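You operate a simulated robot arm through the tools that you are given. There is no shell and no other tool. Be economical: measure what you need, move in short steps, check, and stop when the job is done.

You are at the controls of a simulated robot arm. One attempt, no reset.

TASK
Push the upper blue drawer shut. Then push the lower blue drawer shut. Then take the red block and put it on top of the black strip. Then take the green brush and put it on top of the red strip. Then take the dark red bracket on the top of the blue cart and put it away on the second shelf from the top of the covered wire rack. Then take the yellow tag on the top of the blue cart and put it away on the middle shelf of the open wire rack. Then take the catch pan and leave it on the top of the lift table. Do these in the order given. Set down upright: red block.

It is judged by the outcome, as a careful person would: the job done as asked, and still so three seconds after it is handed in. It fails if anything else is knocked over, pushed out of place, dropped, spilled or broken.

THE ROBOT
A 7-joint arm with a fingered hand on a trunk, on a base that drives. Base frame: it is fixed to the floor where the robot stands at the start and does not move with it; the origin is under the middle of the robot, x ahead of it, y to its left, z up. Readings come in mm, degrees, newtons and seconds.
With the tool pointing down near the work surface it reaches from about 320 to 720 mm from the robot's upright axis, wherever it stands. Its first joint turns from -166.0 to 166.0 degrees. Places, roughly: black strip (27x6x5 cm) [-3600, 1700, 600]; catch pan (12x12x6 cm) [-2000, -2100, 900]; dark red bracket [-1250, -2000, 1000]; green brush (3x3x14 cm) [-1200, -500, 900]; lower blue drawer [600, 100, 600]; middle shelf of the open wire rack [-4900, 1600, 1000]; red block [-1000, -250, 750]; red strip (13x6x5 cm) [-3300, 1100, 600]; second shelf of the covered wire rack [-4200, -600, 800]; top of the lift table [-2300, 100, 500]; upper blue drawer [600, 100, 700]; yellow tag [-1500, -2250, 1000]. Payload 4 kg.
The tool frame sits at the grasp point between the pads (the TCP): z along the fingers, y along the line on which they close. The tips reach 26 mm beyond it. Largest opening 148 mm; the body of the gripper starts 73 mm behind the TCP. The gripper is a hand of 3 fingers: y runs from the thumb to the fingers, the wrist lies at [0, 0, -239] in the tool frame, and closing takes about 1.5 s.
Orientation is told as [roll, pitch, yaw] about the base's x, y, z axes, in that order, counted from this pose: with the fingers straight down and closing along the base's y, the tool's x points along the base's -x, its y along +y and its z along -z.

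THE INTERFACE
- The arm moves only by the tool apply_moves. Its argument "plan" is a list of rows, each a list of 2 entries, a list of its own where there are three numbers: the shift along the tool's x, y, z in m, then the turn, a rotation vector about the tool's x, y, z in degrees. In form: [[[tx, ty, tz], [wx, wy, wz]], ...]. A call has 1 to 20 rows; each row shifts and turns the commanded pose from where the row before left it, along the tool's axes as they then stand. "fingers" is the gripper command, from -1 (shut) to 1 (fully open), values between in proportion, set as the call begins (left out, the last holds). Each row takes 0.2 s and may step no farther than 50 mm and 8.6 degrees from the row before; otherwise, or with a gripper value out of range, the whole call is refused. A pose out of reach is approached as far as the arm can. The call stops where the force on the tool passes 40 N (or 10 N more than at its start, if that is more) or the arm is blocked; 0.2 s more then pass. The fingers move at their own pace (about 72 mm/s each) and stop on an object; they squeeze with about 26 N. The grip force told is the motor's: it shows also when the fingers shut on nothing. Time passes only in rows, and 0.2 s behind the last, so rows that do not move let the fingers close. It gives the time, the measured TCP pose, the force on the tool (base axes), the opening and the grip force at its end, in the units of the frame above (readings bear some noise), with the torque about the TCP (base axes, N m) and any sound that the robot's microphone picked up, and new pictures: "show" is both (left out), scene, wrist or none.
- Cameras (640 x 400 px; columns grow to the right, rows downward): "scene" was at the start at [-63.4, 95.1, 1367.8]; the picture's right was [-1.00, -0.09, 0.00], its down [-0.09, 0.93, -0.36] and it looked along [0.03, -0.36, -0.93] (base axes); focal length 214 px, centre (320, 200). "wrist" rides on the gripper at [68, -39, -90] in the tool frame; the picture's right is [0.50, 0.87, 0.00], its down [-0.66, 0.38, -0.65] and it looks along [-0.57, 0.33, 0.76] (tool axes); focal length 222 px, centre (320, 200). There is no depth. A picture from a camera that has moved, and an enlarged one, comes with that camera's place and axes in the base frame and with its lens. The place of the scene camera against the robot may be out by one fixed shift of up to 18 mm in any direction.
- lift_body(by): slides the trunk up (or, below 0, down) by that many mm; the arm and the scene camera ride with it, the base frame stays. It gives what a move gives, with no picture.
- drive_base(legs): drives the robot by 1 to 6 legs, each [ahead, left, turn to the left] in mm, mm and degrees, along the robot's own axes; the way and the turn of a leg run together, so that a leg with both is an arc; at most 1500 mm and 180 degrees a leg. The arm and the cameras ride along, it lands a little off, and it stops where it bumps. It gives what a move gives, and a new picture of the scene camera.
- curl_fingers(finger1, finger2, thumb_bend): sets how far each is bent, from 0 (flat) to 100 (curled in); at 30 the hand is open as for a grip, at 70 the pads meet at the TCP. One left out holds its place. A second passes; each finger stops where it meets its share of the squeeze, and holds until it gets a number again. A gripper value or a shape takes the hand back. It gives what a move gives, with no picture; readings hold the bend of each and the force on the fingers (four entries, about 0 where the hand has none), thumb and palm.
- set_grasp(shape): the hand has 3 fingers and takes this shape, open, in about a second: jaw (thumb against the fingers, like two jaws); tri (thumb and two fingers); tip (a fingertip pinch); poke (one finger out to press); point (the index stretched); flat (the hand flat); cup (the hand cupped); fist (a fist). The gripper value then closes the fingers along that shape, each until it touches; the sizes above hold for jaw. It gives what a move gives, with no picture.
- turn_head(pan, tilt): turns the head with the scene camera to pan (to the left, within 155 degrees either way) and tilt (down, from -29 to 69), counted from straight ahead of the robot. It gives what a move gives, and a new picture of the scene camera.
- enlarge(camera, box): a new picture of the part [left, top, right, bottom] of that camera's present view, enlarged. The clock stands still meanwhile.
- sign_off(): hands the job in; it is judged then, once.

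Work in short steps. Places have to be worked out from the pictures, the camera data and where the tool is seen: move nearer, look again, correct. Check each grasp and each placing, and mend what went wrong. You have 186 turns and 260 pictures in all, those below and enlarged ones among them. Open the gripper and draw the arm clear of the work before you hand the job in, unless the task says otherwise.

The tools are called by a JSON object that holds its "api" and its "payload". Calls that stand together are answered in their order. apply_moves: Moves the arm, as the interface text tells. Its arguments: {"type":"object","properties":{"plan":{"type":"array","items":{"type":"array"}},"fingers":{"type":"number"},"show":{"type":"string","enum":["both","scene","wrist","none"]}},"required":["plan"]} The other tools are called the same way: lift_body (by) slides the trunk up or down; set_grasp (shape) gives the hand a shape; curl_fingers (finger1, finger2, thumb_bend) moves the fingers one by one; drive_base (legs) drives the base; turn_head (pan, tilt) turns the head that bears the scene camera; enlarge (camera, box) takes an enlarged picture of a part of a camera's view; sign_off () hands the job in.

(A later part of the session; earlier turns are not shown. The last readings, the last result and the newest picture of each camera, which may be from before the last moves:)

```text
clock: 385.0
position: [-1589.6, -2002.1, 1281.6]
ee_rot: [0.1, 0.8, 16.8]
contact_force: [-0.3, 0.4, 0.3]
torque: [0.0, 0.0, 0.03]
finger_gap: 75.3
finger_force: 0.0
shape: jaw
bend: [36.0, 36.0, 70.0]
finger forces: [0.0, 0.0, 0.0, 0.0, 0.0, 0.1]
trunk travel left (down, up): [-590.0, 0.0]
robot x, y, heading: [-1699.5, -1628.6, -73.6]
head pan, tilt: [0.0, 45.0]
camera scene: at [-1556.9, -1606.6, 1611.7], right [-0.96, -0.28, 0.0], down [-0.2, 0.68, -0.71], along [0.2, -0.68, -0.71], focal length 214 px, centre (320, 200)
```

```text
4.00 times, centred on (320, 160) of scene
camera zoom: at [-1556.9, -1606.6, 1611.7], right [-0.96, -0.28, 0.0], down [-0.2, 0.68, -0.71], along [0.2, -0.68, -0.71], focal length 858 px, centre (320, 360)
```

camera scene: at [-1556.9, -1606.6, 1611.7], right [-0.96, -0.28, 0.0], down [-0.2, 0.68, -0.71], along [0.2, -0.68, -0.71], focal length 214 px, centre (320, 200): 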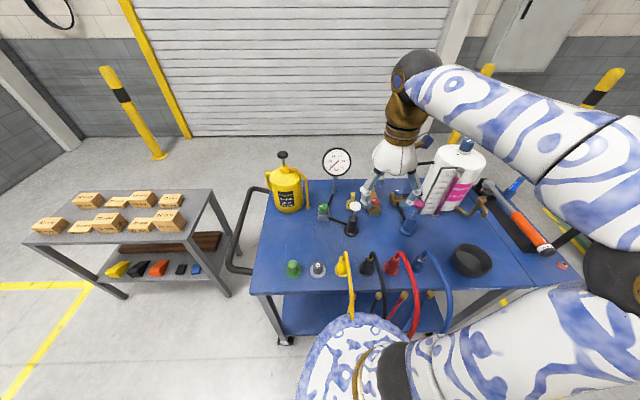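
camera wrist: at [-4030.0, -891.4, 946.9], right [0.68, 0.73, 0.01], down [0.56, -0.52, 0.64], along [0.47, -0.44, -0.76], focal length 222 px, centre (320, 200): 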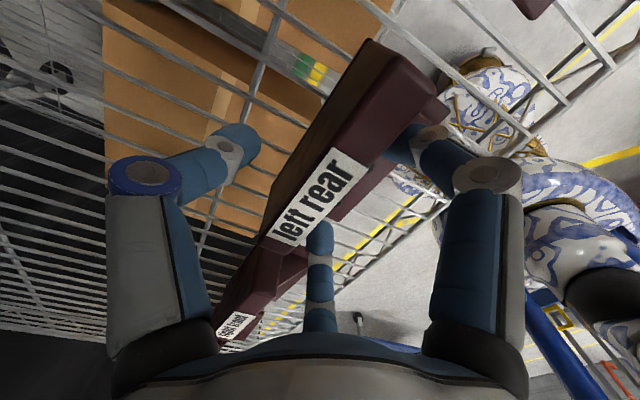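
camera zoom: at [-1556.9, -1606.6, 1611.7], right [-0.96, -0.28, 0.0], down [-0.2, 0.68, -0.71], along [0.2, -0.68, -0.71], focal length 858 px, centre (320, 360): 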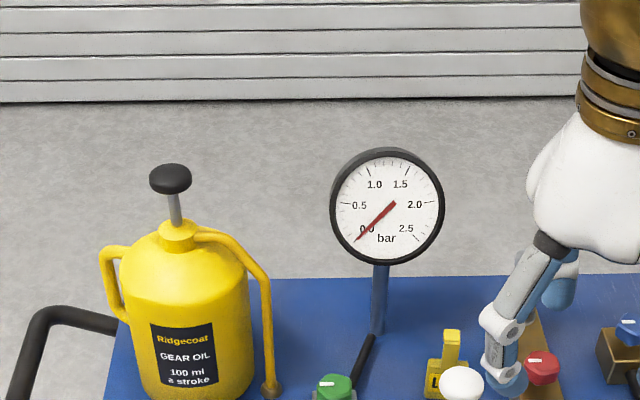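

The tag is at about (-1503,-2298), with the gauge and a plunger nearby. I move over the area at a safe height for a close wrist view.

{"api": "apply_moves", "payload": {"plan": [[[0, -0.048, 0], [0, 0, 0]], [[0, -0.048, 0], [0, 0, 0]], [[0, -0.048, 0], [0, 0, 0]], [[0, -0.048, 0], [0, 0, 0]], [[0, -0.046, 0], [0, 0, 0]], [[0, 0, 0.04], [0, 0, 0]]], "show": "both"}}

```text
clock: 386.4
position: [-1529.8, -2223.7, 1235.0]
ee_rot: [0.0, 1.0, 16.8]
contact_force: [0.7, -0.4, -0.3]
torque: [-0.01, 0.05, -0.01]
finger_gap: 75.2
finger_force: 0.0
shape: jaw
bend: [36.0, 36.0, 70.0]
finger forces: [0.0, 0.0, 0.1, 0.1, 0.0, 0.0]
out of reach, approached as far as the arm can: row 5
trunk travel left (down, up): [-590.0, 0.0]
robot x, y, heading: [-1698.7, -1628.9, -73.7]
head pan, tilt: [0.0, 45.0]
camera scene: at [-1556.3, -1606.8, 1611.6], right [-0.96, -0.28, 0.0], down [-0.2, 0.68, -0.71], along [0.2, -0.68, -0.71], focal length 214 px, centre (320, 200)
camera wrist: at [-1581.1, -2279.2, 1325.9], right [-0.73, 0.69, 0.01], down [0.53, 0.55, 0.64], along [0.44, 0.47, -0.77], focal length 222 px, centre (320, 200)
```

scene: 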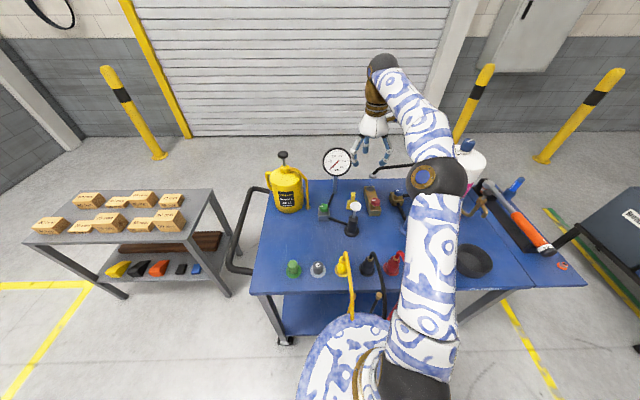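
wrist: 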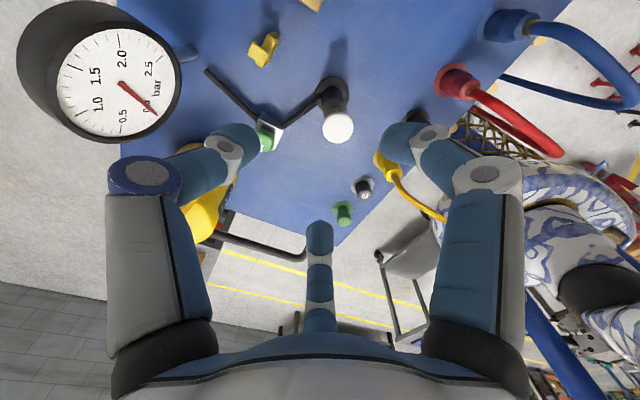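

I enlarge the tag in the wrist view.

{"api": "enlarge", "payload": {"camera": "wrist", "box": [200, 0, 360, 100]}}

{"api": "enlarge", "payload": {"camera": "scene", "box": [310, 160, 422, 230]}}

```text
4.00 times, centred on (280, 50) of wrist
camera zoom: at [-1581.1, -2279.2, 1325.9], right [-0.73, 0.69, 0.01], down [0.53, 0.55, 0.64], along [0.44, 0.47, -0.77], focal length 888 px, centre (480, 800)
```

zoom: 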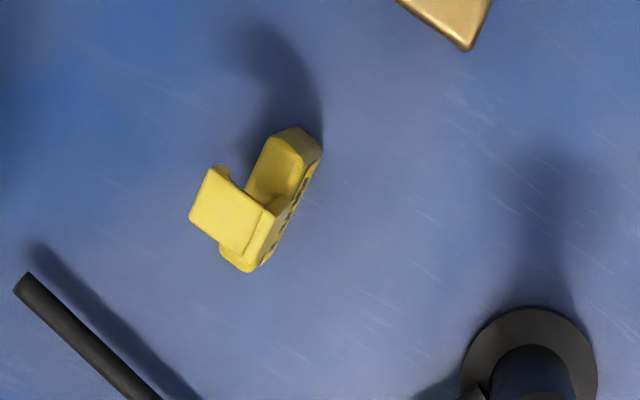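

```text
5.71 times, centred on (366, 195) of scene
camera zoom: at [-1556.3, -1606.8, 1611.6], right [-0.96, -0.28, 0.0], down [-0.2, 0.68, -0.71], along [0.2, -0.68, -0.71], focal length 1226 px, centre (57, 229)
```

zoom: 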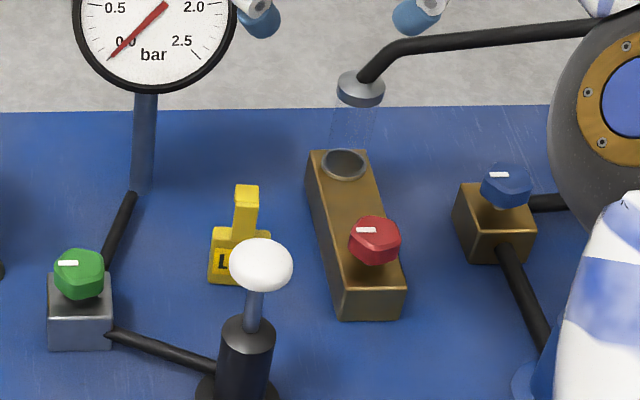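

The tag is a small upright block with a stem and a hook plate on top, plate centre ≈(-1495,-2306,968). I'll grip the stem/hook sideways (E–W) with a slightly tilted tool. First I rotate and tilt at height.

{"api": "apply_moves", "payload": {"plan": [[[0, 0.03, 0], [0, 0, 8]], [[0, 0, 0], [0, 0, 8]], [[0, 0, 0], [0, 0, 8]], [[0, 0, 0], [0, 0, 8]], [[0, 0, 0], [0, 0, 8]], [[0, 0, 0], [0, 0, 8]], [[0, 0, 0], [0, 0, 8]], [[0, 0, 0], [0, 0, 8]], [[0, 0, 0], [0, 0, 8]], [[0, 0, 0], [0, 0, 8]], [[0, 0, 0], [0, 0, 8]], [[0, 0, 0], [0, 0, 8.2]], [[0, 0, 0], [0, -8, 0]], [[0, 0, 0], [0, -8, 0]]], "fingers": -0.3, "show": "both"}}

```text
clock: 389.4
position: [-1537.5, -2193.4, 1234.7]
ee_rot: [-0.9, -16.2, -79.3]
contact_force: [0.0, 0.1, -1.2]
torque: [0.0, -0.01, 0.0]
finger_gap: 51.9
finger_force: 0.1
shape: jaw
bend: [77.0, 77.0, 70.0]
finger forces: [0.1, 0.0, 0.0, 0.0, 0.1, 0.0]
trunk travel left (down, up): [-590.0, 0.0]
robot x, y, heading: [-1699.5, -1623.4, -73.5]
head pan, tilt: [0.0, 45.0]
camera scene: at [-1556.9, -1606.0, 1611.6], right [-0.96, -0.28, 0.0], down [-0.2, 0.68, -0.71], along [0.2, -0.68, -0.71], focal length 214 px, centre (320, 200)
camera wrist: at [-1590.5, -2111.7, 1303.0], right [0.76, 0.63, -0.15], down [0.46, -0.37, 0.81], along [0.45, -0.68, -0.57], focal length 222 px, centre (320, 200)
```

scene: 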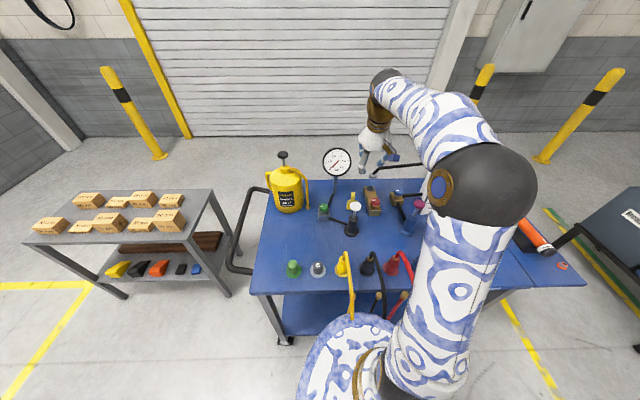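
wrist: 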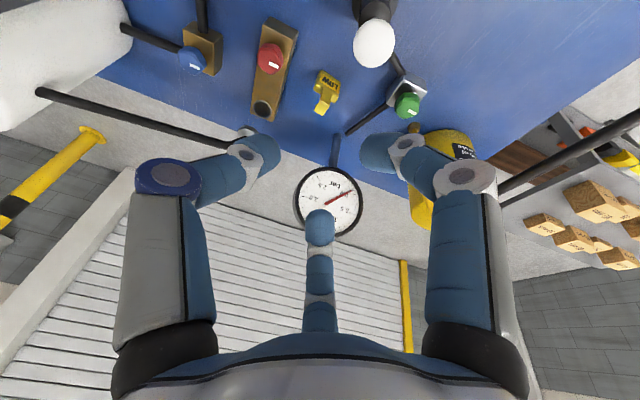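

I descend along the tilted axis to a pre-grasp point ~90 mm from the tag's stem.

{"api": "apply_moves", "payload": {"plan": [[[-0.0063, 0.0042, 0.0424], [0, 0, 0]], [[-0.0063, 0.0042, 0.0424], [0, 0, 0]], [[-0.0063, 0.0042, 0.0424], [0, 0, 0]], [[-0.0063, 0.0042, 0.0424], [0, 0, 0]], [[-0.0063, 0.0042, 0.0424], [0, 0, 0]]], "show": "wrist"}}

{"api": "enlarge", "payload": {"camera": "scene", "box": [310, 150, 422, 220]}}

```text
clock: 390.6
position: [-1503.4, -2281.3, 1040.9]
ee_rot: [-0.8, -16.2, -79.2]
contact_force: [-0.1, 0.8, -0.5]
torque: [0.0, 0.03, 0.0]
finger_gap: 52.0
finger_force: 0.1
shape: jaw
bend: [77.0, 77.0, 70.0]
finger forces: [0.0, 0.0, 0.1, 0.0, 0.0, 0.0]
trunk travel left (down, up): [-590.0, 0.0]
robot x, y, heading: [-1699.2, -1631.0, -73.4]
head pan, tilt: [0.0, 45.0]
camera wrist: at [-1556.6, -2198.4, 1107.7], right [0.76, 0.63, -0.15], down [0.46, -0.37, 0.81], along [0.45, -0.68, -0.57], focal length 222 px, centre (320, 200)
```

wrist: 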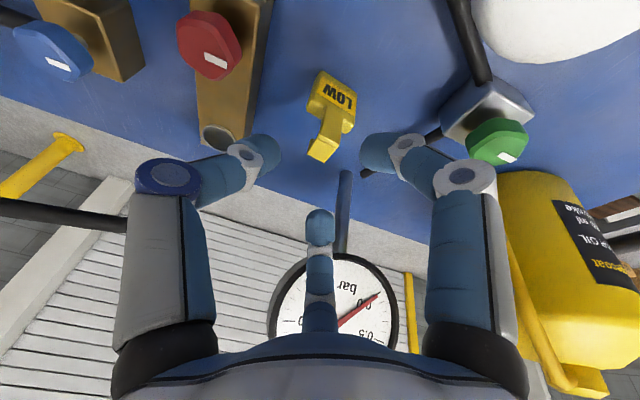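

```text
5.71 times, centred on (366, 185) of scene
camera zoom: at [-1556.6, -1607.4, 1611.7], right [-0.96, -0.28, 0.0], down [-0.2, 0.68, -0.71], along [0.2, -0.68, -0.71], focal length 1226 px, centre (57, 286)
```

zoom: 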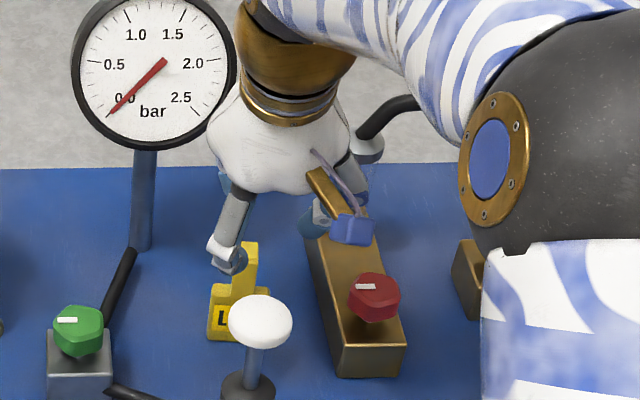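

{"api": "enlarge", "payload": {"camera": "wrist", "box": [240, 50, 400, 200]}}

```text
2.67 times, centred on (320, 125) of wrist
camera zoom: at [-1556.6, -2198.4, 1107.7], right [0.76, 0.63, -0.15], down [0.46, -0.37, 0.81], along [0.45, -0.68, -0.57], focal length 592 px, centre (320, 400)
```

zoom: 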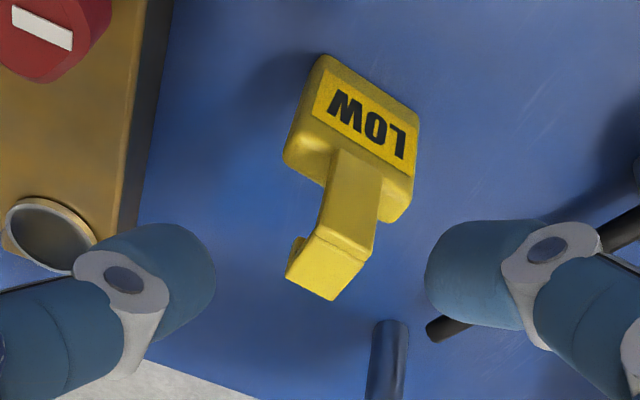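

The stem centre is ≈(-1490,-2302). I shift 8 mm and advance along the axis.

{"api": "apply_moves", "payload": {"plan": [[[0.001, 0.0085, 0.02], [0, 0, 0]], [[0, 0, 0.025], [0, 0, 0]], [[0, 0, 0.02], [0, 0, 0]]], "show": "none"}}

{"api": "enlarge", "payload": {"camera": "wrist", "box": [220, 60, 420, 260]}}

{"api": "enlarge", "payload": {"camera": "scene", "box": [320, 160, 400, 220]}}

```text
clock: 391.4
position: [-1492.3, -2293.3, 977.2]
ee_rot: [-0.8, -16.0, -79.2]
contact_force: [0.4, 0.1, -0.8]
torque: [0.01, 0.01, 0.01]
finger_gap: 51.8
finger_force: 0.1
shape: jaw
bend: [77.0, 77.0, 70.0]
finger forces: [0.1, 0.0, 0.0, 0.1, 0.0, 0.1]
trunk travel left (down, up): [-590.0, 0.0]
robot x, y, heading: [-1703.1, -1625.7, -73.8]
head pan, tilt: [0.0, 45.0]
```

```text
2.00 times, centred on (320, 160) of wrist
camera zoom: at [-1545.5, -2211.9, 1046.5], right [0.76, 0.63, -0.15], down [0.46, -0.37, 0.81], along [0.45, -0.68, -0.57], focal length 444 px, centre (320, 280)
```

zoom: 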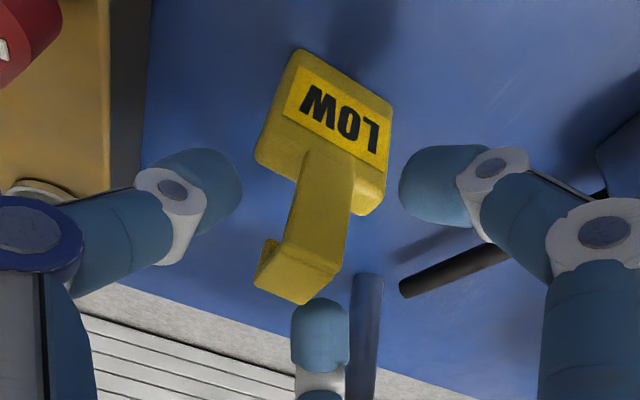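

```text
6.67 times, centred on (360, 190) of scene
camera zoom: at [-1556.8, -1606.9, 1611.7], right [-0.96, -0.28, 0.0], down [-0.2, 0.68, -0.71], along [0.2, -0.68, -0.71], focal length 1430 px, centre (53, 267)
```

zoom: 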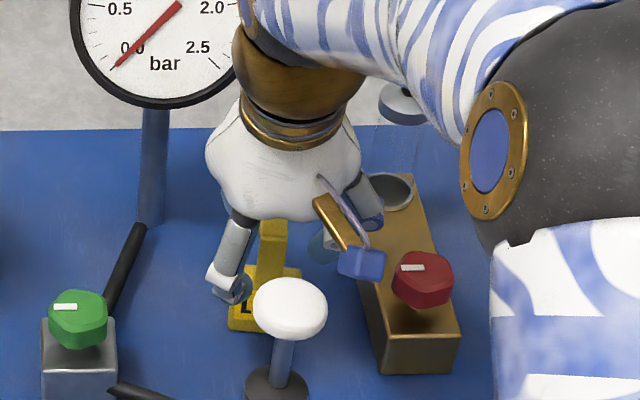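

The tag's body is turned ~12° clockwise from the hand. I align, then advance the last ~20 mm.

{"api": "apply_moves", "payload": {"plan": [[[-0.003, 0, 0], [0, 0, 6]], [[0, 0, 0], [0, 0, 6]], [[0, 0, 0.01], [0, 0, 0]], [[0, 0, 0.01], [0, 0, 0]]], "show": "none"}}

{"api": "enlarge", "payload": {"camera": "wrist", "box": [220, 60, 420, 260]}}

{"api": "enlarge", "payload": {"camera": "scene", "box": [320, 160, 400, 220]}}

```text
clock: 392.4
position: [-1491.3, -2302.1, 958.8]
ee_rot: [2.6, -15.9, -91.8]
contact_force: [-1.6, -2.5, 1.5]
torque: [0.34, -0.1, 0.33]
finger_gap: 52.2
finger_force: 0.1
shape: jaw
bend: [77.0, 77.0, 70.0]
finger forces: [0.0, 0.0, 0.0, 0.1, 0.0, 0.0]
trunk travel left (down, up): [-590.0, 0.0]
robot x, y, heading: [-1699.5, -1624.7, -73.6]
head pan, tilt: [0.0, 45.0]
```

```text
2.00 times, centred on (320, 160) of wrist
camera zoom: at [-1531.8, -2211.6, 1025.1], right [0.88, 0.47, -0.1], down [0.33, -0.46, 0.82], along [0.34, -0.76, -0.56], focal length 444 px, centre (320, 280)
```

zoom: 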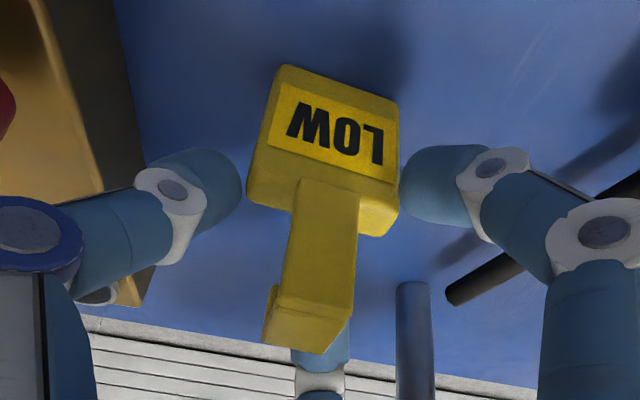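

```text
6.67 times, centred on (360, 190) of scene
camera zoom: at [-1557.1, -1607.1, 1611.7], right [-0.96, -0.28, 0.0], down [-0.2, 0.68, -0.71], along [0.2, -0.68, -0.71], focal length 1430 px, centre (53, 267)
```

zoom: 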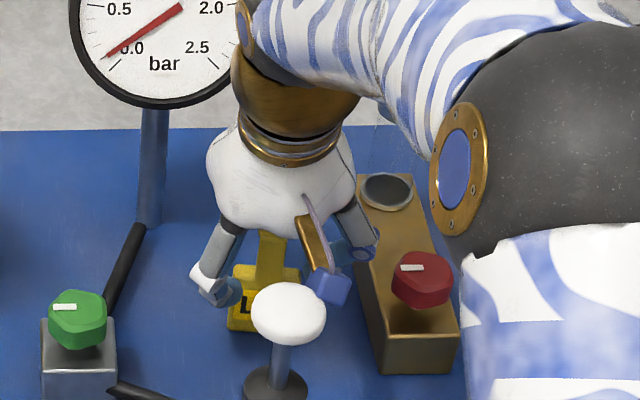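

A slight force suggests the camera housing touches the white plunger knob after rotating. I undo the rotation with a small retreat.

{"api": "apply_moves", "payload": {"plan": [[[0, 0, -0.01], [0, 0, -4]], [[0, 0, -0.005], [0, 0, -5]], [[0, 0, 0], [0, 0, -5]]], "show": "none"}}

{"api": "enlarge", "payload": {"camera": "scene", "box": [320, 160, 400, 220]}}

```text
clock: 393.2
position: [-1492.0, -2298.4, 972.8]
ee_rot: [-1.4, -16.0, -77.1]
contact_force: [0.6, -0.2, -0.1]
torque: [-0.04, -0.02, 0.0]
finger_gap: 51.9
finger_force: 0.0
shape: jaw
bend: [77.0, 77.0, 70.0]
finger forces: [0.1, 0.0, 0.0, 0.1, 0.0, 0.0]
trunk travel left (down, up): [-590.0, 0.0]
robot x, y, heading: [-1697.4, -1627.6, -73.7]
head pan, tilt: [0.0, 45.0]
```

```text
6.67 times, centred on (360, 190) of scene
camera zoom: at [-1556.8, -1606.8, 1611.6], right [-0.96, -0.28, 0.0], down [-0.2, 0.68, -0.71], along [0.2, -0.68, -0.71], focal length 1430 px, centre (53, 267)
```

zoom: 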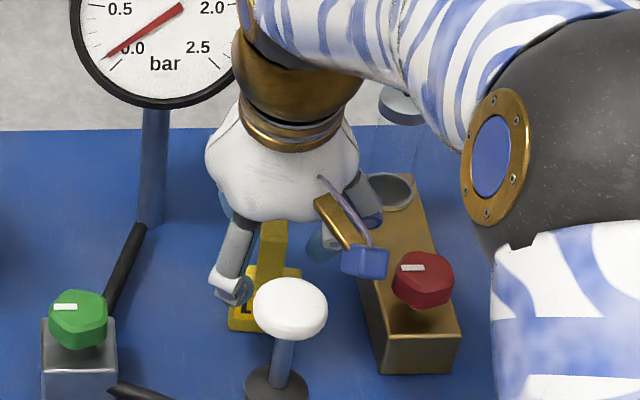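

Contact gone and the plunger is unmoved. I advance 15 mm at this yaw and close gently.

{"api": "apply_moves", "payload": {"plan": [[[0, 0, 0.008], [0, 0, 0]], [[0, 0, 0.008], [0, 0, 0]]], "show": "none"}}

{"api": "enlarge", "payload": {"camera": "wrist", "box": [220, 60, 420, 260]}}

```text
clock: 393.8
position: [-1490.8, -2302.6, 957.9]
ee_rot: [-1.4, -16.2, -77.1]
contact_force: [0.2, 0.7, 0.0]
torque: [0.02, -0.03, 0.0]
finger_gap: 52.0
finger_force: 0.0
shape: jaw
bend: [77.0, 77.0, 70.0]
finger forces: [0.1, 0.0, 0.1, 0.2, 0.0, 0.1]
trunk travel left (down, up): [-590.0, 0.0]
robot x, y, heading: [-1698.9, -1628.0, -73.6]
head pan, tilt: [0.0, 45.0]
```

```text
2.00 times, centred on (320, 160) of wrist
camera zoom: at [-1546.1, -2223.1, 1026.7], right [0.74, 0.66, -0.16], down [0.48, -0.35, 0.8], along [0.47, -0.67, -0.58], focal length 444 px, centre (320, 280)
```

zoom: 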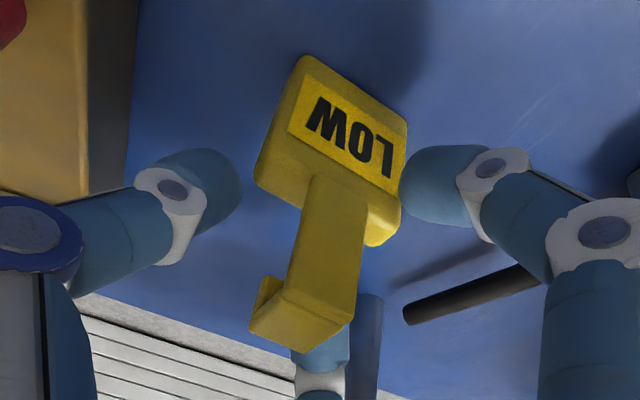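

The fingertips are at body level; to take the stem instead I rise 10 mm, then close.

{"api": "apply_moves", "payload": {"plan": [[[0, 0, -0.01], [0, 0, 0]], [[0, 0, 0], [0, 0, 0]], [[0, 0, 0], [0, 0, 0]], [[0, 0, 0], [0, 0, 0]], [[0, 0, 0], [0, 0, 0]], [[0, 0, 0], [0, 0, 0]]], "fingers": -1, "show": "none"}}

{"api": "enlarge", "payload": {"camera": "wrist", "box": [220, 60, 420, 260]}}

{"api": "enlarge", "payload": {"camera": "scene", "box": [320, 160, 400, 220]}}

```text
clock: 395.2
position: [-1491.1, -2299.9, 968.3]
ee_rot: [-1.4, -16.1, -77.0]
contact_force: [0.5, 0.7, -0.6]
torque: [-0.01, -0.04, -0.02]
finger_gap: 3.8
finger_force: 25.7
shape: jaw
bend: [71.0, 72.0, 69.0]
finger forces: [24.1, 21.8, 0.0, 0.0, 26.8, 0.1]
trunk travel left (down, up): [-590.0, 0.0]
robot x, y, heading: [-1700.8, -1630.8, -73.8]
head pan, tilt: [0.0, 45.0]
```

```text
2.00 times, centred on (320, 160) of wrist
camera zoom: at [-1546.7, -2220.2, 1036.2], right [0.74, 0.66, -0.16], down [0.48, -0.35, 0.8], along [0.47, -0.67, -0.58], focal length 444 px, centre (320, 280)
```

zoom: 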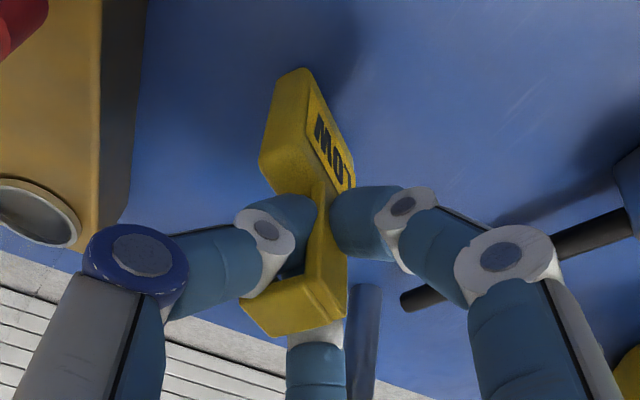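

```text
6.67 times, centred on (360, 190) of scene
camera zoom: at [-1556.8, -1606.8, 1611.6], right [-0.96, -0.28, 0.0], down [-0.2, 0.68, -0.71], along [0.2, -0.68, -0.71], focal length 1430 px, centre (53, 267)
```

zoom: 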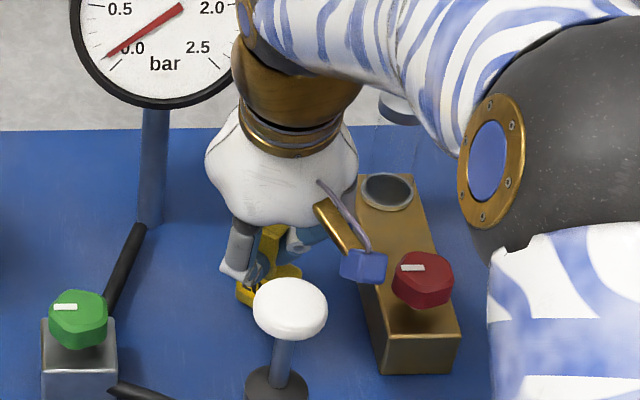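

The stem is gripped firmly (the tag swivelled a bit). I lift straight up, slowly.

{"api": "apply_moves", "payload": {"plan": [[[0.006, 0, -0.02], [0, 0, 0]], [[0.006, 0, -0.02], [0, 0, 0]], [[0.012, 0, -0.04], [0, 0, 0]], [[0.012, 0, -0.04], [0, 0, 0]], [[0.012, 0, -0.04], [0, 0, 0]], [[0.012, 0, -0.04], [0, 0, 0]], [[0.012, 0, -0.04], [0, 0, 0]]], "show": "both"}}

```text
clock: 396.8
position: [-1516.3, -2166.1, 1178.4]
ee_rot: [-1.4, -16.0, -77.1]
contact_force: [-0.1, 0.3, 0.1]
torque: [-0.02, -0.02, 0.01]
finger_gap: 3.5
finger_force: 26.1
shape: jaw
bend: [71.0, 72.0, 71.0]
finger forces: [23.9, 0.1, 0.0, 0.0, 30.5, 0.1]
trunk travel left (down, up): [-590.0, 0.0]
robot x, y, heading: [-1697.9, -1626.3, -73.5]
head pan, tilt: [0.0, 45.0]
camera scene: at [-1556.9, -1606.0, 1611.6], right [-0.96, -0.28, 0.0], down [-0.2, 0.68, -0.71], along [0.2, -0.68, -0.71], focal length 214 px, centre (320, 200)
camera wrist: at [-1571.5, -2086.3, 1246.7], right [0.74, 0.66, -0.16], down [0.48, -0.35, 0.8], along [0.47, -0.67, -0.58], focal length 222 px, centre (320, 200)
```

scene: 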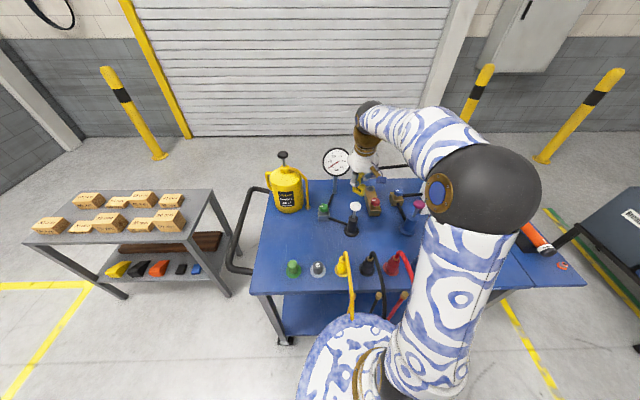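
wrist: 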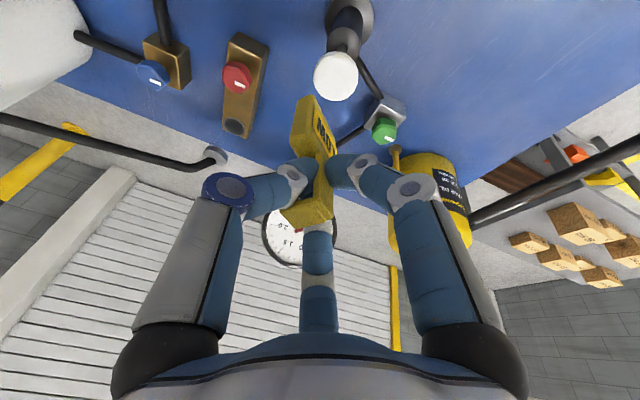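

The tag is held. I retract, back away and drive to the aisle in front of the open wire rack.

{"api": "apply_moves", "payload": {"plan": [[[0.0385, 0, -0.011], [0, 0, 0]], [[0.0385, 0, -0.011], [0, 0, 0]], [[0.0385, 0, -0.011], [0, 0, 0]]], "show": "none"}}

{"api": "drive_base", "payload": {"legs": [[-150, 0, 0], [0, 0, -103.6], [1312, 0, 0], [0, 0, -70.3], [915, 0, 0]]}}

{"api": "drive_base", "payload": {"legs": [[0, 0, -4], [1000, 0, 0], [600, 0, 0]]}}

{"api": "turn_head", "payload": {"pan": 70, "tilt": 25}}

```text
clock: 397.6
position: [-1541.9, -2046.9, 1177.1]
ee_rot: [-1.4, -16.2, -77.0]
contact_force: [-1.2, -0.1, -0.9]
torque: [-0.01, 0.01, -0.02]
finger_gap: 3.8
finger_force: 26.2
shape: jaw
bend: [71.0, 72.0, 71.0]
finger forces: [24.0, 0.0, 0.1, 0.1, 30.9, 0.0]
trunk travel left (down, up): [-590.0, 0.0]
robot x, y, heading: [-1702.3, -1625.7, -73.6]
head pan, tilt: [0.0, 45.0]
```

```text
clock: 417.0
position: [-3657.4, -320.7, 1176.8]
ee_rot: [-1.4, -16.1, 110.9]
contact_force: [0.6, -1.2, -0.9]
torque: [-0.03, 0.01, 0.02]
finger_gap: 3.5
finger_force: 25.8
shape: jaw
bend: [71.0, 72.0, 71.0]
finger forces: [23.4, 0.0, 0.0, 0.1, 30.4, 0.0]
trunk travel left (down, up): [-590.0, 0.0]
robot x, y, heading: [-3442.2, -713.8, 114.4]
head pan, tilt: [0.0, 45.0]
camera scene: at [-3598.4, -758.0, 1611.6], right [0.91, 0.41, 0.0], down [0.29, -0.64, -0.71], along [-0.29, 0.64, -0.71], focal length 214 px, centre (320, 200)
```

scene: 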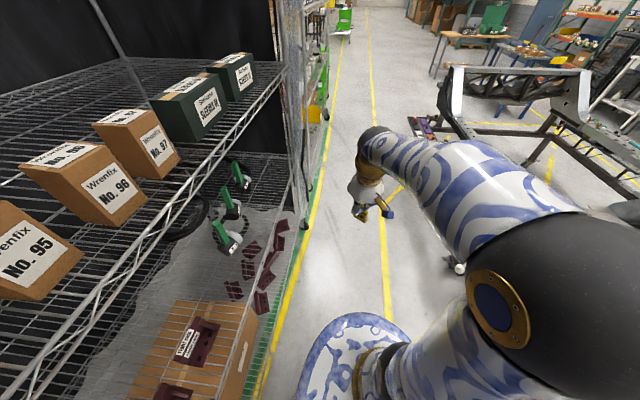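

```text
clock: 425.6
position: [-4219.1, 1161.5, 1177.0]
ee_rot: [-1.5, -16.1, 108.7]
contact_force: [-0.3, 0.1, 0.0]
torque: [0.01, 0.02, -0.02]
finger_gap: 3.6
finger_force: 26.3
shape: jaw
bend: [71.0, 72.0, 71.0]
finger forces: [23.4, 0.0, 0.1, 0.0, 30.5, 0.0]
trunk travel left (down, up): [-590.0, 0.0]
robot x, y, heading: [-4022.9, 755.7, 112.2]
head pan, tilt: [0.0, 45.0]
camera scene: at [-4176.9, 721.7, 1611.6], right [0.93, 0.38, 0.0], down [0.27, -0.65, -0.71], along [-0.27, 0.65, -0.71], focal length 214 px, centre (320, 200)
```

scene: 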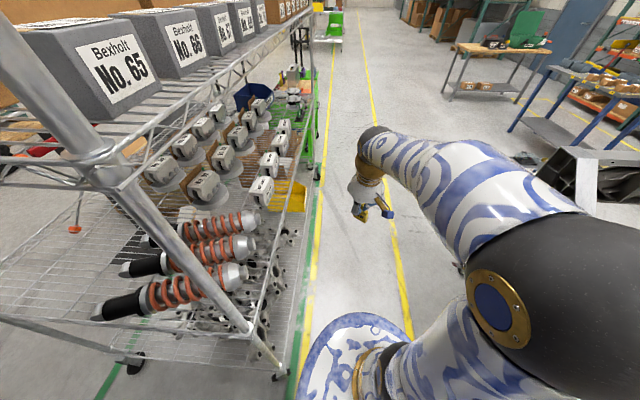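

```text
clock: 427.0
position: [-4220.1, 1161.3, 1175.4]
ee_rot: [-1.4, -16.1, 108.7]
contact_force: [0.4, -0.5, -0.8]
torque: [0.01, 0.03, 0.02]
finger_gap: 3.8
finger_force: 26.5
shape: jaw
bend: [71.0, 72.0, 71.0]
finger forces: [23.4, 0.0, 0.0, 0.0, 30.6, 0.0]
trunk travel left (down, up): [-590.0, 0.0]
robot x, y, heading: [-4019.0, 761.6, 112.3]
head pan, tilt: [70.0, 25.0]
camera scene: at [-4238.0, 642.5, 1642.2], right [-0.04, 1.0, 0.0], down [0.42, 0.02, -0.91], along [-0.91, -0.03, -0.42], focal length 214 px, centre (320, 200)
```

scene: 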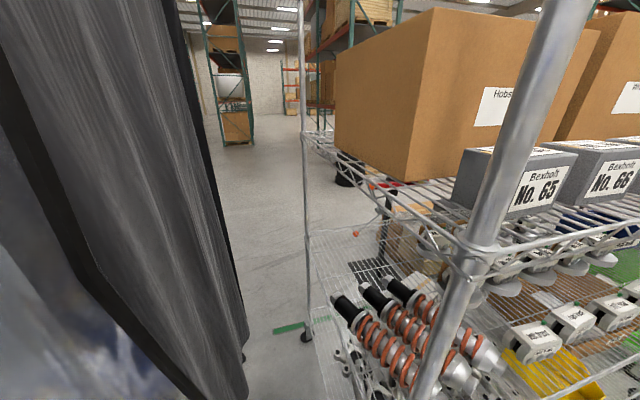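

I move further along and look squarely at the open rack's middle shelf.

{"api": "drive_base", "payload": {"legs": [[690, -190, -5]]}}

{"api": "turn_head", "payload": {"pan": 90, "tilt": 25}}

```text
clock: 430.9
position: [-4235.9, 1891.0, 1174.8]
ee_rot: [-1.5, -16.1, 103.9]
contact_force: [-0.1, 0.4, 0.4]
torque: [-0.03, -0.01, -0.01]
finger_gap: 3.5
finger_force: 26.1
shape: jaw
bend: [71.0, 72.0, 71.0]
finger forces: [23.3, 0.0, 0.0, 0.1, 30.6, 0.0]
trunk travel left (down, up): [-590.0, 0.0]
robot x, y, heading: [-4070.5, 1475.3, 107.2]
head pan, tilt: [70.0, 25.0]
camera scene: at [-4299.6, 1375.5, 1642.2], right [0.05, 1.0, 0.0], down [0.42, -0.02, -0.91], along [-0.91, 0.04, -0.42], focal length 214 px, centre (320, 200)
```

scene: 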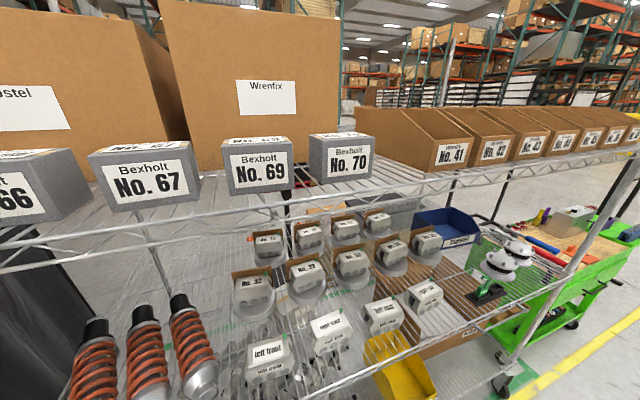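

```text
clock: 431.7
position: [-4236.6, 1891.5, 1176.6]
ee_rot: [-1.5, -16.1, 103.8]
contact_force: [-0.1, 0.9, -0.7]
torque: [-0.01, -0.02, -0.01]
finger_gap: 3.6
finger_force: 26.2
shape: jaw
bend: [71.0, 72.0, 71.0]
finger forces: [23.5, 0.1, 0.0, 0.1, 30.7, 0.1]
trunk travel left (down, up): [-590.0, 0.0]
robot x, y, heading: [-4072.0, 1471.7, 107.3]
head pan, tilt: [90.0, 25.0]
camera scene: at [-4295.5, 1343.4, 1642.2], right [-0.3, 0.95, 0.0], down [0.4, 0.13, -0.91], along [-0.87, -0.27, -0.42], focal length 214 px, centre (320, 200)
```

scene: 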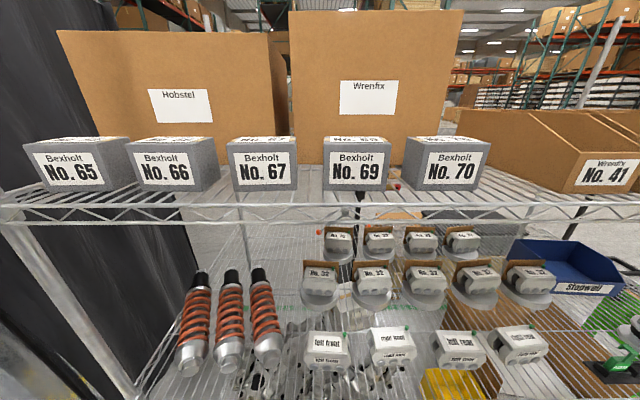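

I lower the trunk to view the middle shelf at its own level.

{"api": "lift_body", "payload": {"by": -380}}

{"api": "turn_head", "payload": {"pan": 90, "tilt": 30}}

```text
clock: 435.4
position: [-4236.9, 1890.5, 796.4]
ee_rot: [-1.4, -16.1, 103.8]
contact_force: [0.6, 0.0, -1.4]
torque: [0.01, 0.02, 0.03]
finger_gap: 3.6
finger_force: 25.7
shape: jaw
bend: [71.0, 72.0, 71.0]
finger forces: [23.4, 0.0, 0.0, 0.0, 30.6, 0.0]
trunk travel left (down, up): [-210.0, 380.0]
robot x, y, heading: [-4073.3, 1476.8, 106.9]
head pan, tilt: [90.0, 25.0]
```

```text
clock: 436.1
position: [-4237.2, 1890.3, 797.1]
ee_rot: [-1.4, -16.1, 103.8]
contact_force: [0.5, 0.5, -0.1]
torque: [0.0, -0.02, 0.01]
finger_gap: 3.6
finger_force: 25.4
shape: jaw
bend: [71.0, 72.0, 71.0]
finger forces: [23.4, 0.0, 0.0, 0.0, 30.7, 0.0]
trunk travel left (down, up): [-210.0, 380.0]
robot x, y, heading: [-4073.8, 1474.3, 107.3]
head pan, tilt: [90.0, 30.0]
camera scene: at [-4293.8, 1343.9, 1254.3], right [-0.3, 0.95, 0.0], down [0.48, 0.15, -0.87], along [-0.83, -0.26, -0.5], focal length 214 px, centre (320, 200)
```

scene: 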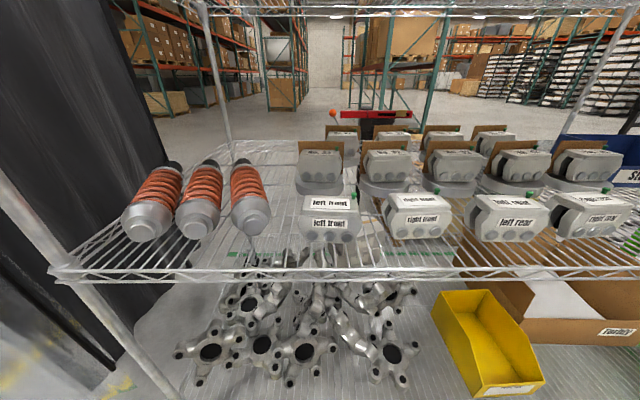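

The middle shelf has a free front strip (~95 mm deep). I'll set the tag between the struts and the "left front" caliper, ≈(-4646,1134). I back up 160 mm, raise to clear, and turn to face the rack.

{"api": "lift_body", "payload": {"by": 260}}

{"api": "drive_base", "payload": {"legs": [[-160, 0, 0], [0, 0, 89.5]]}}

{"api": "turn_head", "payload": {"pan": -10, "tilt": 35}}

```text
clock: 438.7
position: [-4236.7, 1890.7, 1056.2]
ee_rot: [-1.4, -16.2, 103.7]
contact_force: [0.1, -0.1, -1.2]
torque: [0.02, 0.0, 0.01]
finger_gap: 3.6
finger_force: 26.4
shape: jaw
bend: [71.0, 72.0, 71.0]
finger forces: [23.4, 0.1, 0.0, 0.0, 30.8, 0.0]
trunk travel left (down, up): [-470.0, 120.0]
robot x, y, heading: [-4073.2, 1473.2, 107.3]
head pan, tilt: [90.0, 30.0]
```

```text
clock: 444.0
position: [-4441.9, 1158.1, 1056.1]
ee_rot: [-1.4, -16.1, -166.5]
contact_force: [0.5, -0.2, 0.2]
torque: [-0.02, -0.03, 0.04]
finger_gap: 3.5
finger_force: 25.5
shape: jaw
bend: [71.0, 72.0, 71.0]
finger forces: [23.2, 0.0, 0.0, 0.1, 0.1, 0.1]
trunk travel left (down, up): [-470.0, 120.0]
robot x, y, heading: [-4022.6, 1323.3, -162.8]
head pan, tilt: [90.0, 30.0]
camera scene: at [-3905.1, 1106.8, 1514.3], right [-0.96, -0.29, 0.0], down [-0.15, 0.48, -0.87], along [0.25, -0.83, -0.5], focal length 214 px, centre (320, 200)
```

scene: 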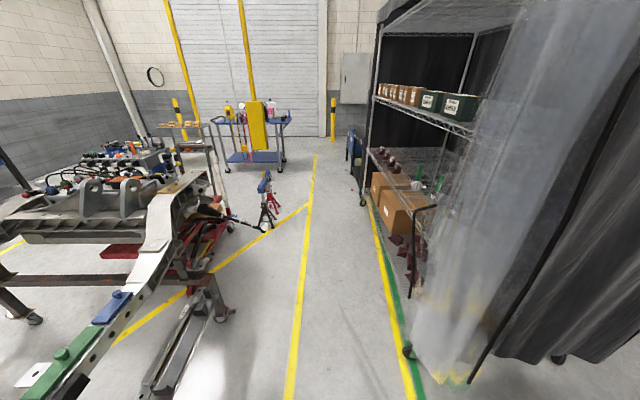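

```text
clock: 445.7
position: [-4442.7, 1157.5, 1057.4]
ee_rot: [-1.4, -16.1, -166.5]
contact_force: [0.0, 0.0, -0.5]
torque: [0.01, 0.03, 0.0]
finger_gap: 3.7
finger_force: 26.2
shape: jaw
bend: [71.0, 72.0, 71.0]
finger forces: [23.1, 0.0, 0.0, 0.0, 0.1, 0.0]
trunk travel left (down, up): [-470.0, 120.0]
robot x, y, heading: [-4025.2, 1319.5, -162.8]
head pan, tilt: [-10.0, 35.0]
camera scene: at [-4019.0, 1182.3, 1506.5], right [-0.12, 0.99, 0.0], down [0.57, 0.07, -0.82], along [-0.81, -0.1, -0.57], focal length 214 px, centre (320, 200)
```

scene: 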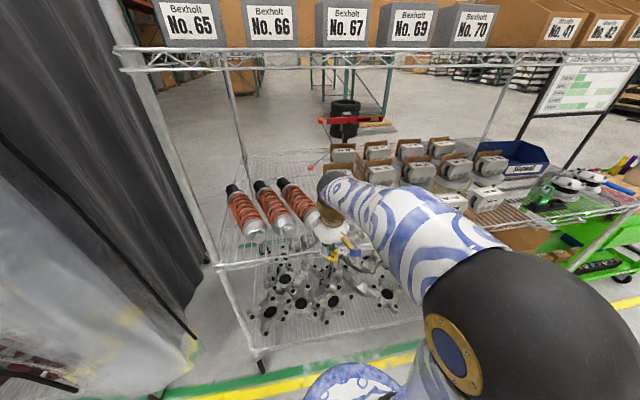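

The thumb now reads ~0 N; I check the wrist view to see whether the tag is still held.

{"api": "enlarge", "payload": {"camera": "wrist", "box": [220, 60, 420, 260]}}

{"api": "enlarge", "payload": {"camera": "scene", "box": [270, 180, 398, 270]}}

```text
2.00 times, centred on (320, 160) of wrist
camera zoom: at [-4363.1, 1214.9, 1125.4], right [0.66, -0.73, -0.16], down [-0.35, -0.49, 0.8], along [-0.66, -0.48, -0.58], focal length 444 px, centre (320, 280)
```

zoom: 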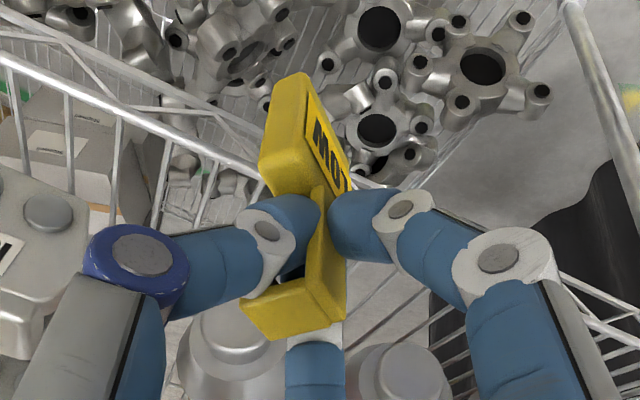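

```text
4.44 times, centred on (334, 225) of scene
camera zoom: at [-4019.0, 1182.3, 1506.5], right [-0.12, 0.99, 0.0], down [0.57, 0.07, -0.82], along [-0.81, -0.1, -0.57], focal length 953 px, centre (258, 89)
```

zoom: 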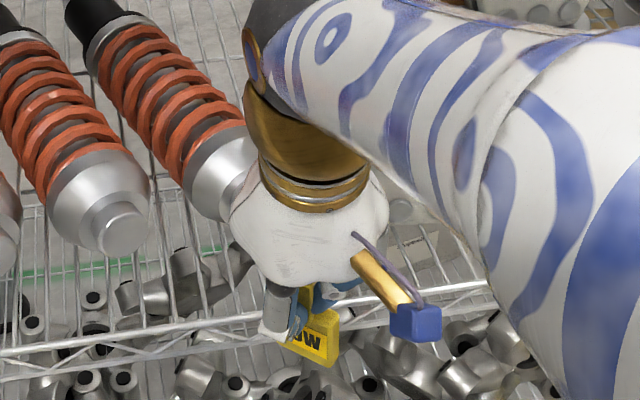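

Still held as before. I advance horizontally into the front strip of the middle shelf.

{"api": "apply_moves", "payload": {"plan": [[[-0.0376, -0.0052, 0.0108], [0, 0, 0]], [[-0.0376, -0.0052, 0.0108], [0, 0, 0]], [[-0.0376, -0.0052, 0.0108], [0, 0, 0]]], "show": "both"}}

```text
clock: 446.5
position: [-4562.5, 1148.5, 1057.0]
ee_rot: [-1.4, -16.0, -166.5]
contact_force: [5.7, 4.5, -1.4]
torque: [0.15, -0.17, -0.02]
finger_gap: 3.6
finger_force: 26.4
shape: jaw
bend: [71.0, 72.0, 71.0]
finger forces: [26.6, 0.0, 0.0, 0.1, 0.0, 0.1]
trunk travel left (down, up): [-470.0, 120.0]
robot x, y, heading: [-4022.4, 1319.4, -163.0]
head pan, tilt: [-10.0, 35.0]
camera scene: at [-4017.4, 1183.4, 1506.5], right [-0.12, 0.99, 0.0], down [0.57, 0.07, -0.82], along [-0.81, -0.1, -0.57], focal length 214 px, centre (320, 200)
camera wrist: at [-4481.2, 1205.7, 1125.7], right [0.66, -0.73, -0.16], down [-0.35, -0.49, 0.8], along [-0.66, -0.48, -0.58], focal length 222 px, centre (320, 200)
```

scene: 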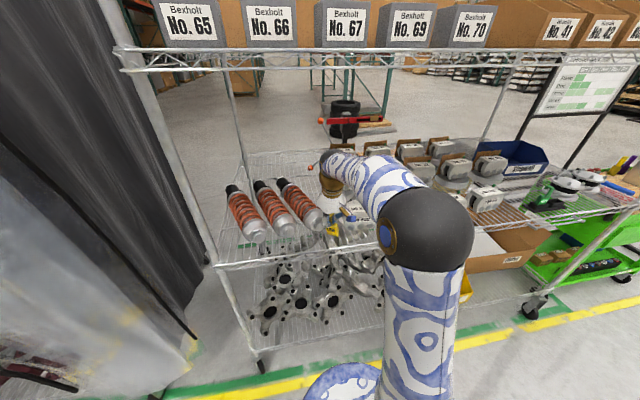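
wrist: 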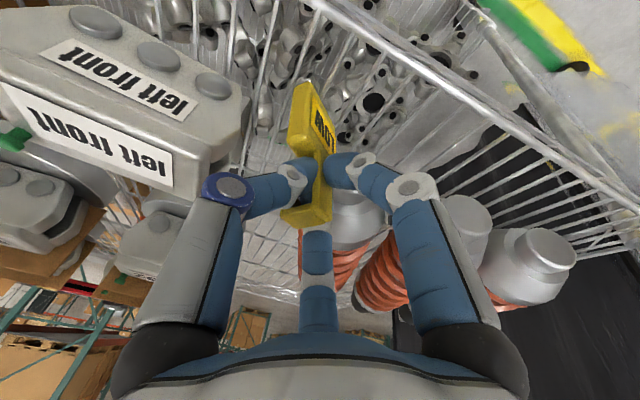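

A light contact appeared, and geometry now suggests the shelf is higher (~955), so the tag may be just touching. I zoom in to see.

{"api": "enlarge", "payload": {"camera": "wrist", "box": [200, 40, 440, 280]}}

{"api": "enlarge", "payload": {"camera": "scene", "box": [290, 180, 386, 250]}}

```text
1.67 times, centred on (320, 160) of wrist
camera zoom: at [-4481.2, 1205.7, 1125.7], right [0.66, -0.73, -0.16], down [-0.35, -0.49, 0.8], along [-0.66, -0.48, -0.58], focal length 370 px, centre (320, 267)
```

zoom: 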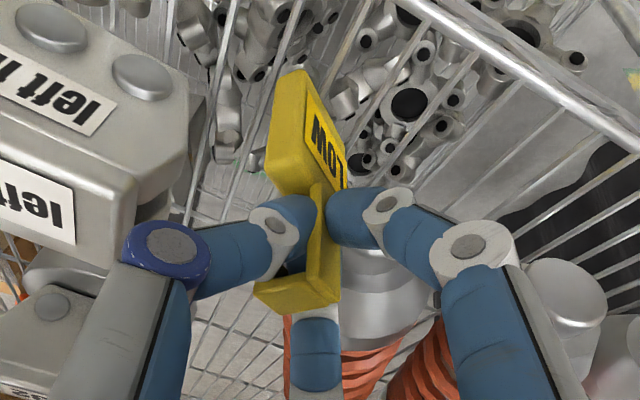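

```text
5.71 times, centred on (338, 215) of scene
camera zoom: at [-4017.4, 1183.4, 1506.5], right [-0.12, 0.99, 0.0], down [0.57, 0.07, -0.82], along [-0.81, -0.1, -0.57], focal length 1226 px, centre (217, 114)
```

zoom: 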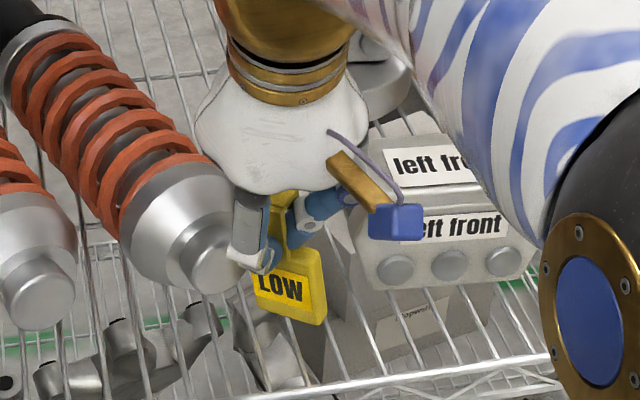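

Finger1 brushes the strut's end cap. I back off 20 mm and shift 10 mm right, then check that the strut hasn't moved.

{"api": "apply_moves", "payload": {"plan": [[[0.0192, -0.004, -0.0055], [0, 0, 0]], [[0.005, -0.008, -0.0015], [0, 0, 0]]], "show": "none"}}

{"api": "enlarge", "payload": {"camera": "scene", "box": [290, 180, 386, 250]}}

{"api": "enlarge", "payload": {"camera": "wrist", "box": [160, 0, 480, 200]}}

```text
clock: 447.1
position: [-4540.1, 1163.3, 1057.9]
ee_rot: [-1.4, -16.2, -166.4]
contact_force: [0.0, 0.4, -0.5]
torque: [0.01, -0.01, -0.01]
finger_gap: 3.5
finger_force: 26.1
shape: jaw
bend: [71.0, 72.0, 71.0]
finger forces: [23.8, 0.0, 0.0, 0.0, 0.0, 0.1]
trunk travel left (down, up): [-470.0, 120.0]
robot x, y, heading: [-4024.6, 1317.7, -163.0]
head pan, tilt: [-10.0, 35.0]
```

```text
5.71 times, centred on (338, 215) of scene
camera zoom: at [-4019.0, 1182.3, 1506.5], right [-0.12, 0.99, 0.0], down [0.57, 0.07, -0.82], along [-0.81, -0.1, -0.57], focal length 1226 px, centre (217, 114)
```

zoom: 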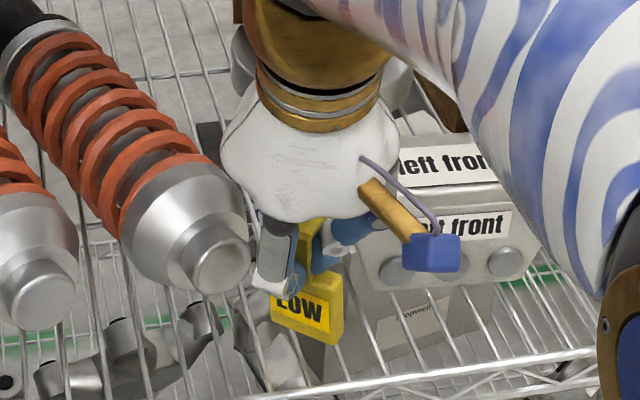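

```text
2.00 times, centred on (320, 100) of wrist
camera zoom: at [-4460.8, 1221.1, 1126.4], right [0.66, -0.73, -0.16], down [-0.35, -0.49, 0.8], along [-0.66, -0.48, -0.58], focal length 444 px, centre (320, 400)
```

zoom: 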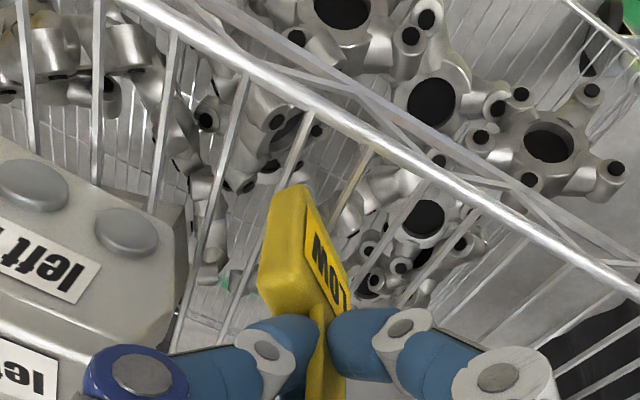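

The strut is unmoved, and the tag is ~30–40 mm inside the front rail. I lower vertically in small steps until contact.

{"api": "apply_moves", "payload": {"plan": [[[0.0022, 0, 0.0077], [0, 0, 0]], [[0.0022, 0, 0.0077], [0, 0, 0]]], "show": "none"}}

{"api": "enlarge", "payload": {"camera": "scene", "box": [290, 190, 386, 260]}}

{"api": "enlarge", "payload": {"camera": "wrist", "box": [160, 0, 480, 200]}}

```text
clock: 447.7
position: [-4539.2, 1164.4, 1042.8]
ee_rot: [-1.3, -16.4, -166.5]
contact_force: [1.6, 0.3, 12.0]
torque: [0.01, 0.05, 0.05]
finger_gap: 3.9
finger_force: 25.5
shape: jaw
bend: [72.0, 72.0, 71.0]
finger forces: [25.8, 0.1, 0.0, 0.0, 0.0, 0.0]
trunk travel left (down, up): [-470.0, 120.0]
robot x, y, heading: [-4024.6, 1323.7, -162.9]
head pan, tilt: [-10.0, 35.0]
```

```text
5.71 times, centred on (338, 225) of scene
camera zoom: at [-4017.8, 1182.5, 1506.8], right [-0.12, 0.99, 0.0], down [0.57, 0.07, -0.82], along [-0.81, -0.1, -0.57], focal length 1226 px, centre (217, 57)
```

zoom: 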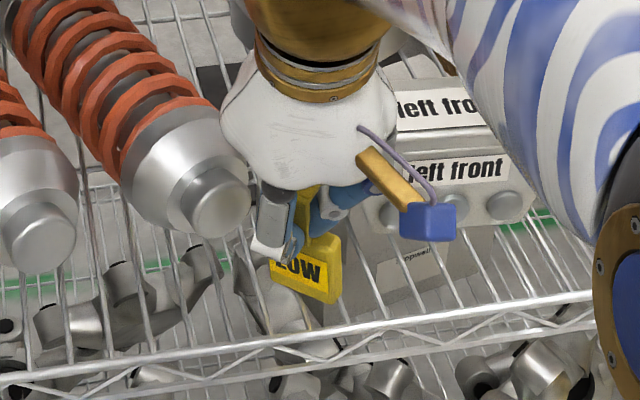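

```text
2.00 times, centred on (320, 100) of wrist
camera zoom: at [-4458.5, 1221.1, 1112.1], right [0.66, -0.73, -0.16], down [-0.34, -0.49, 0.8], along [-0.66, -0.48, -0.57], focal length 444 px, centre (320, 400)
```

zoom: 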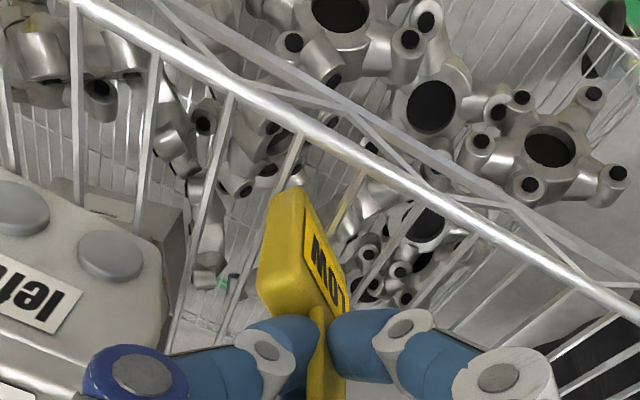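

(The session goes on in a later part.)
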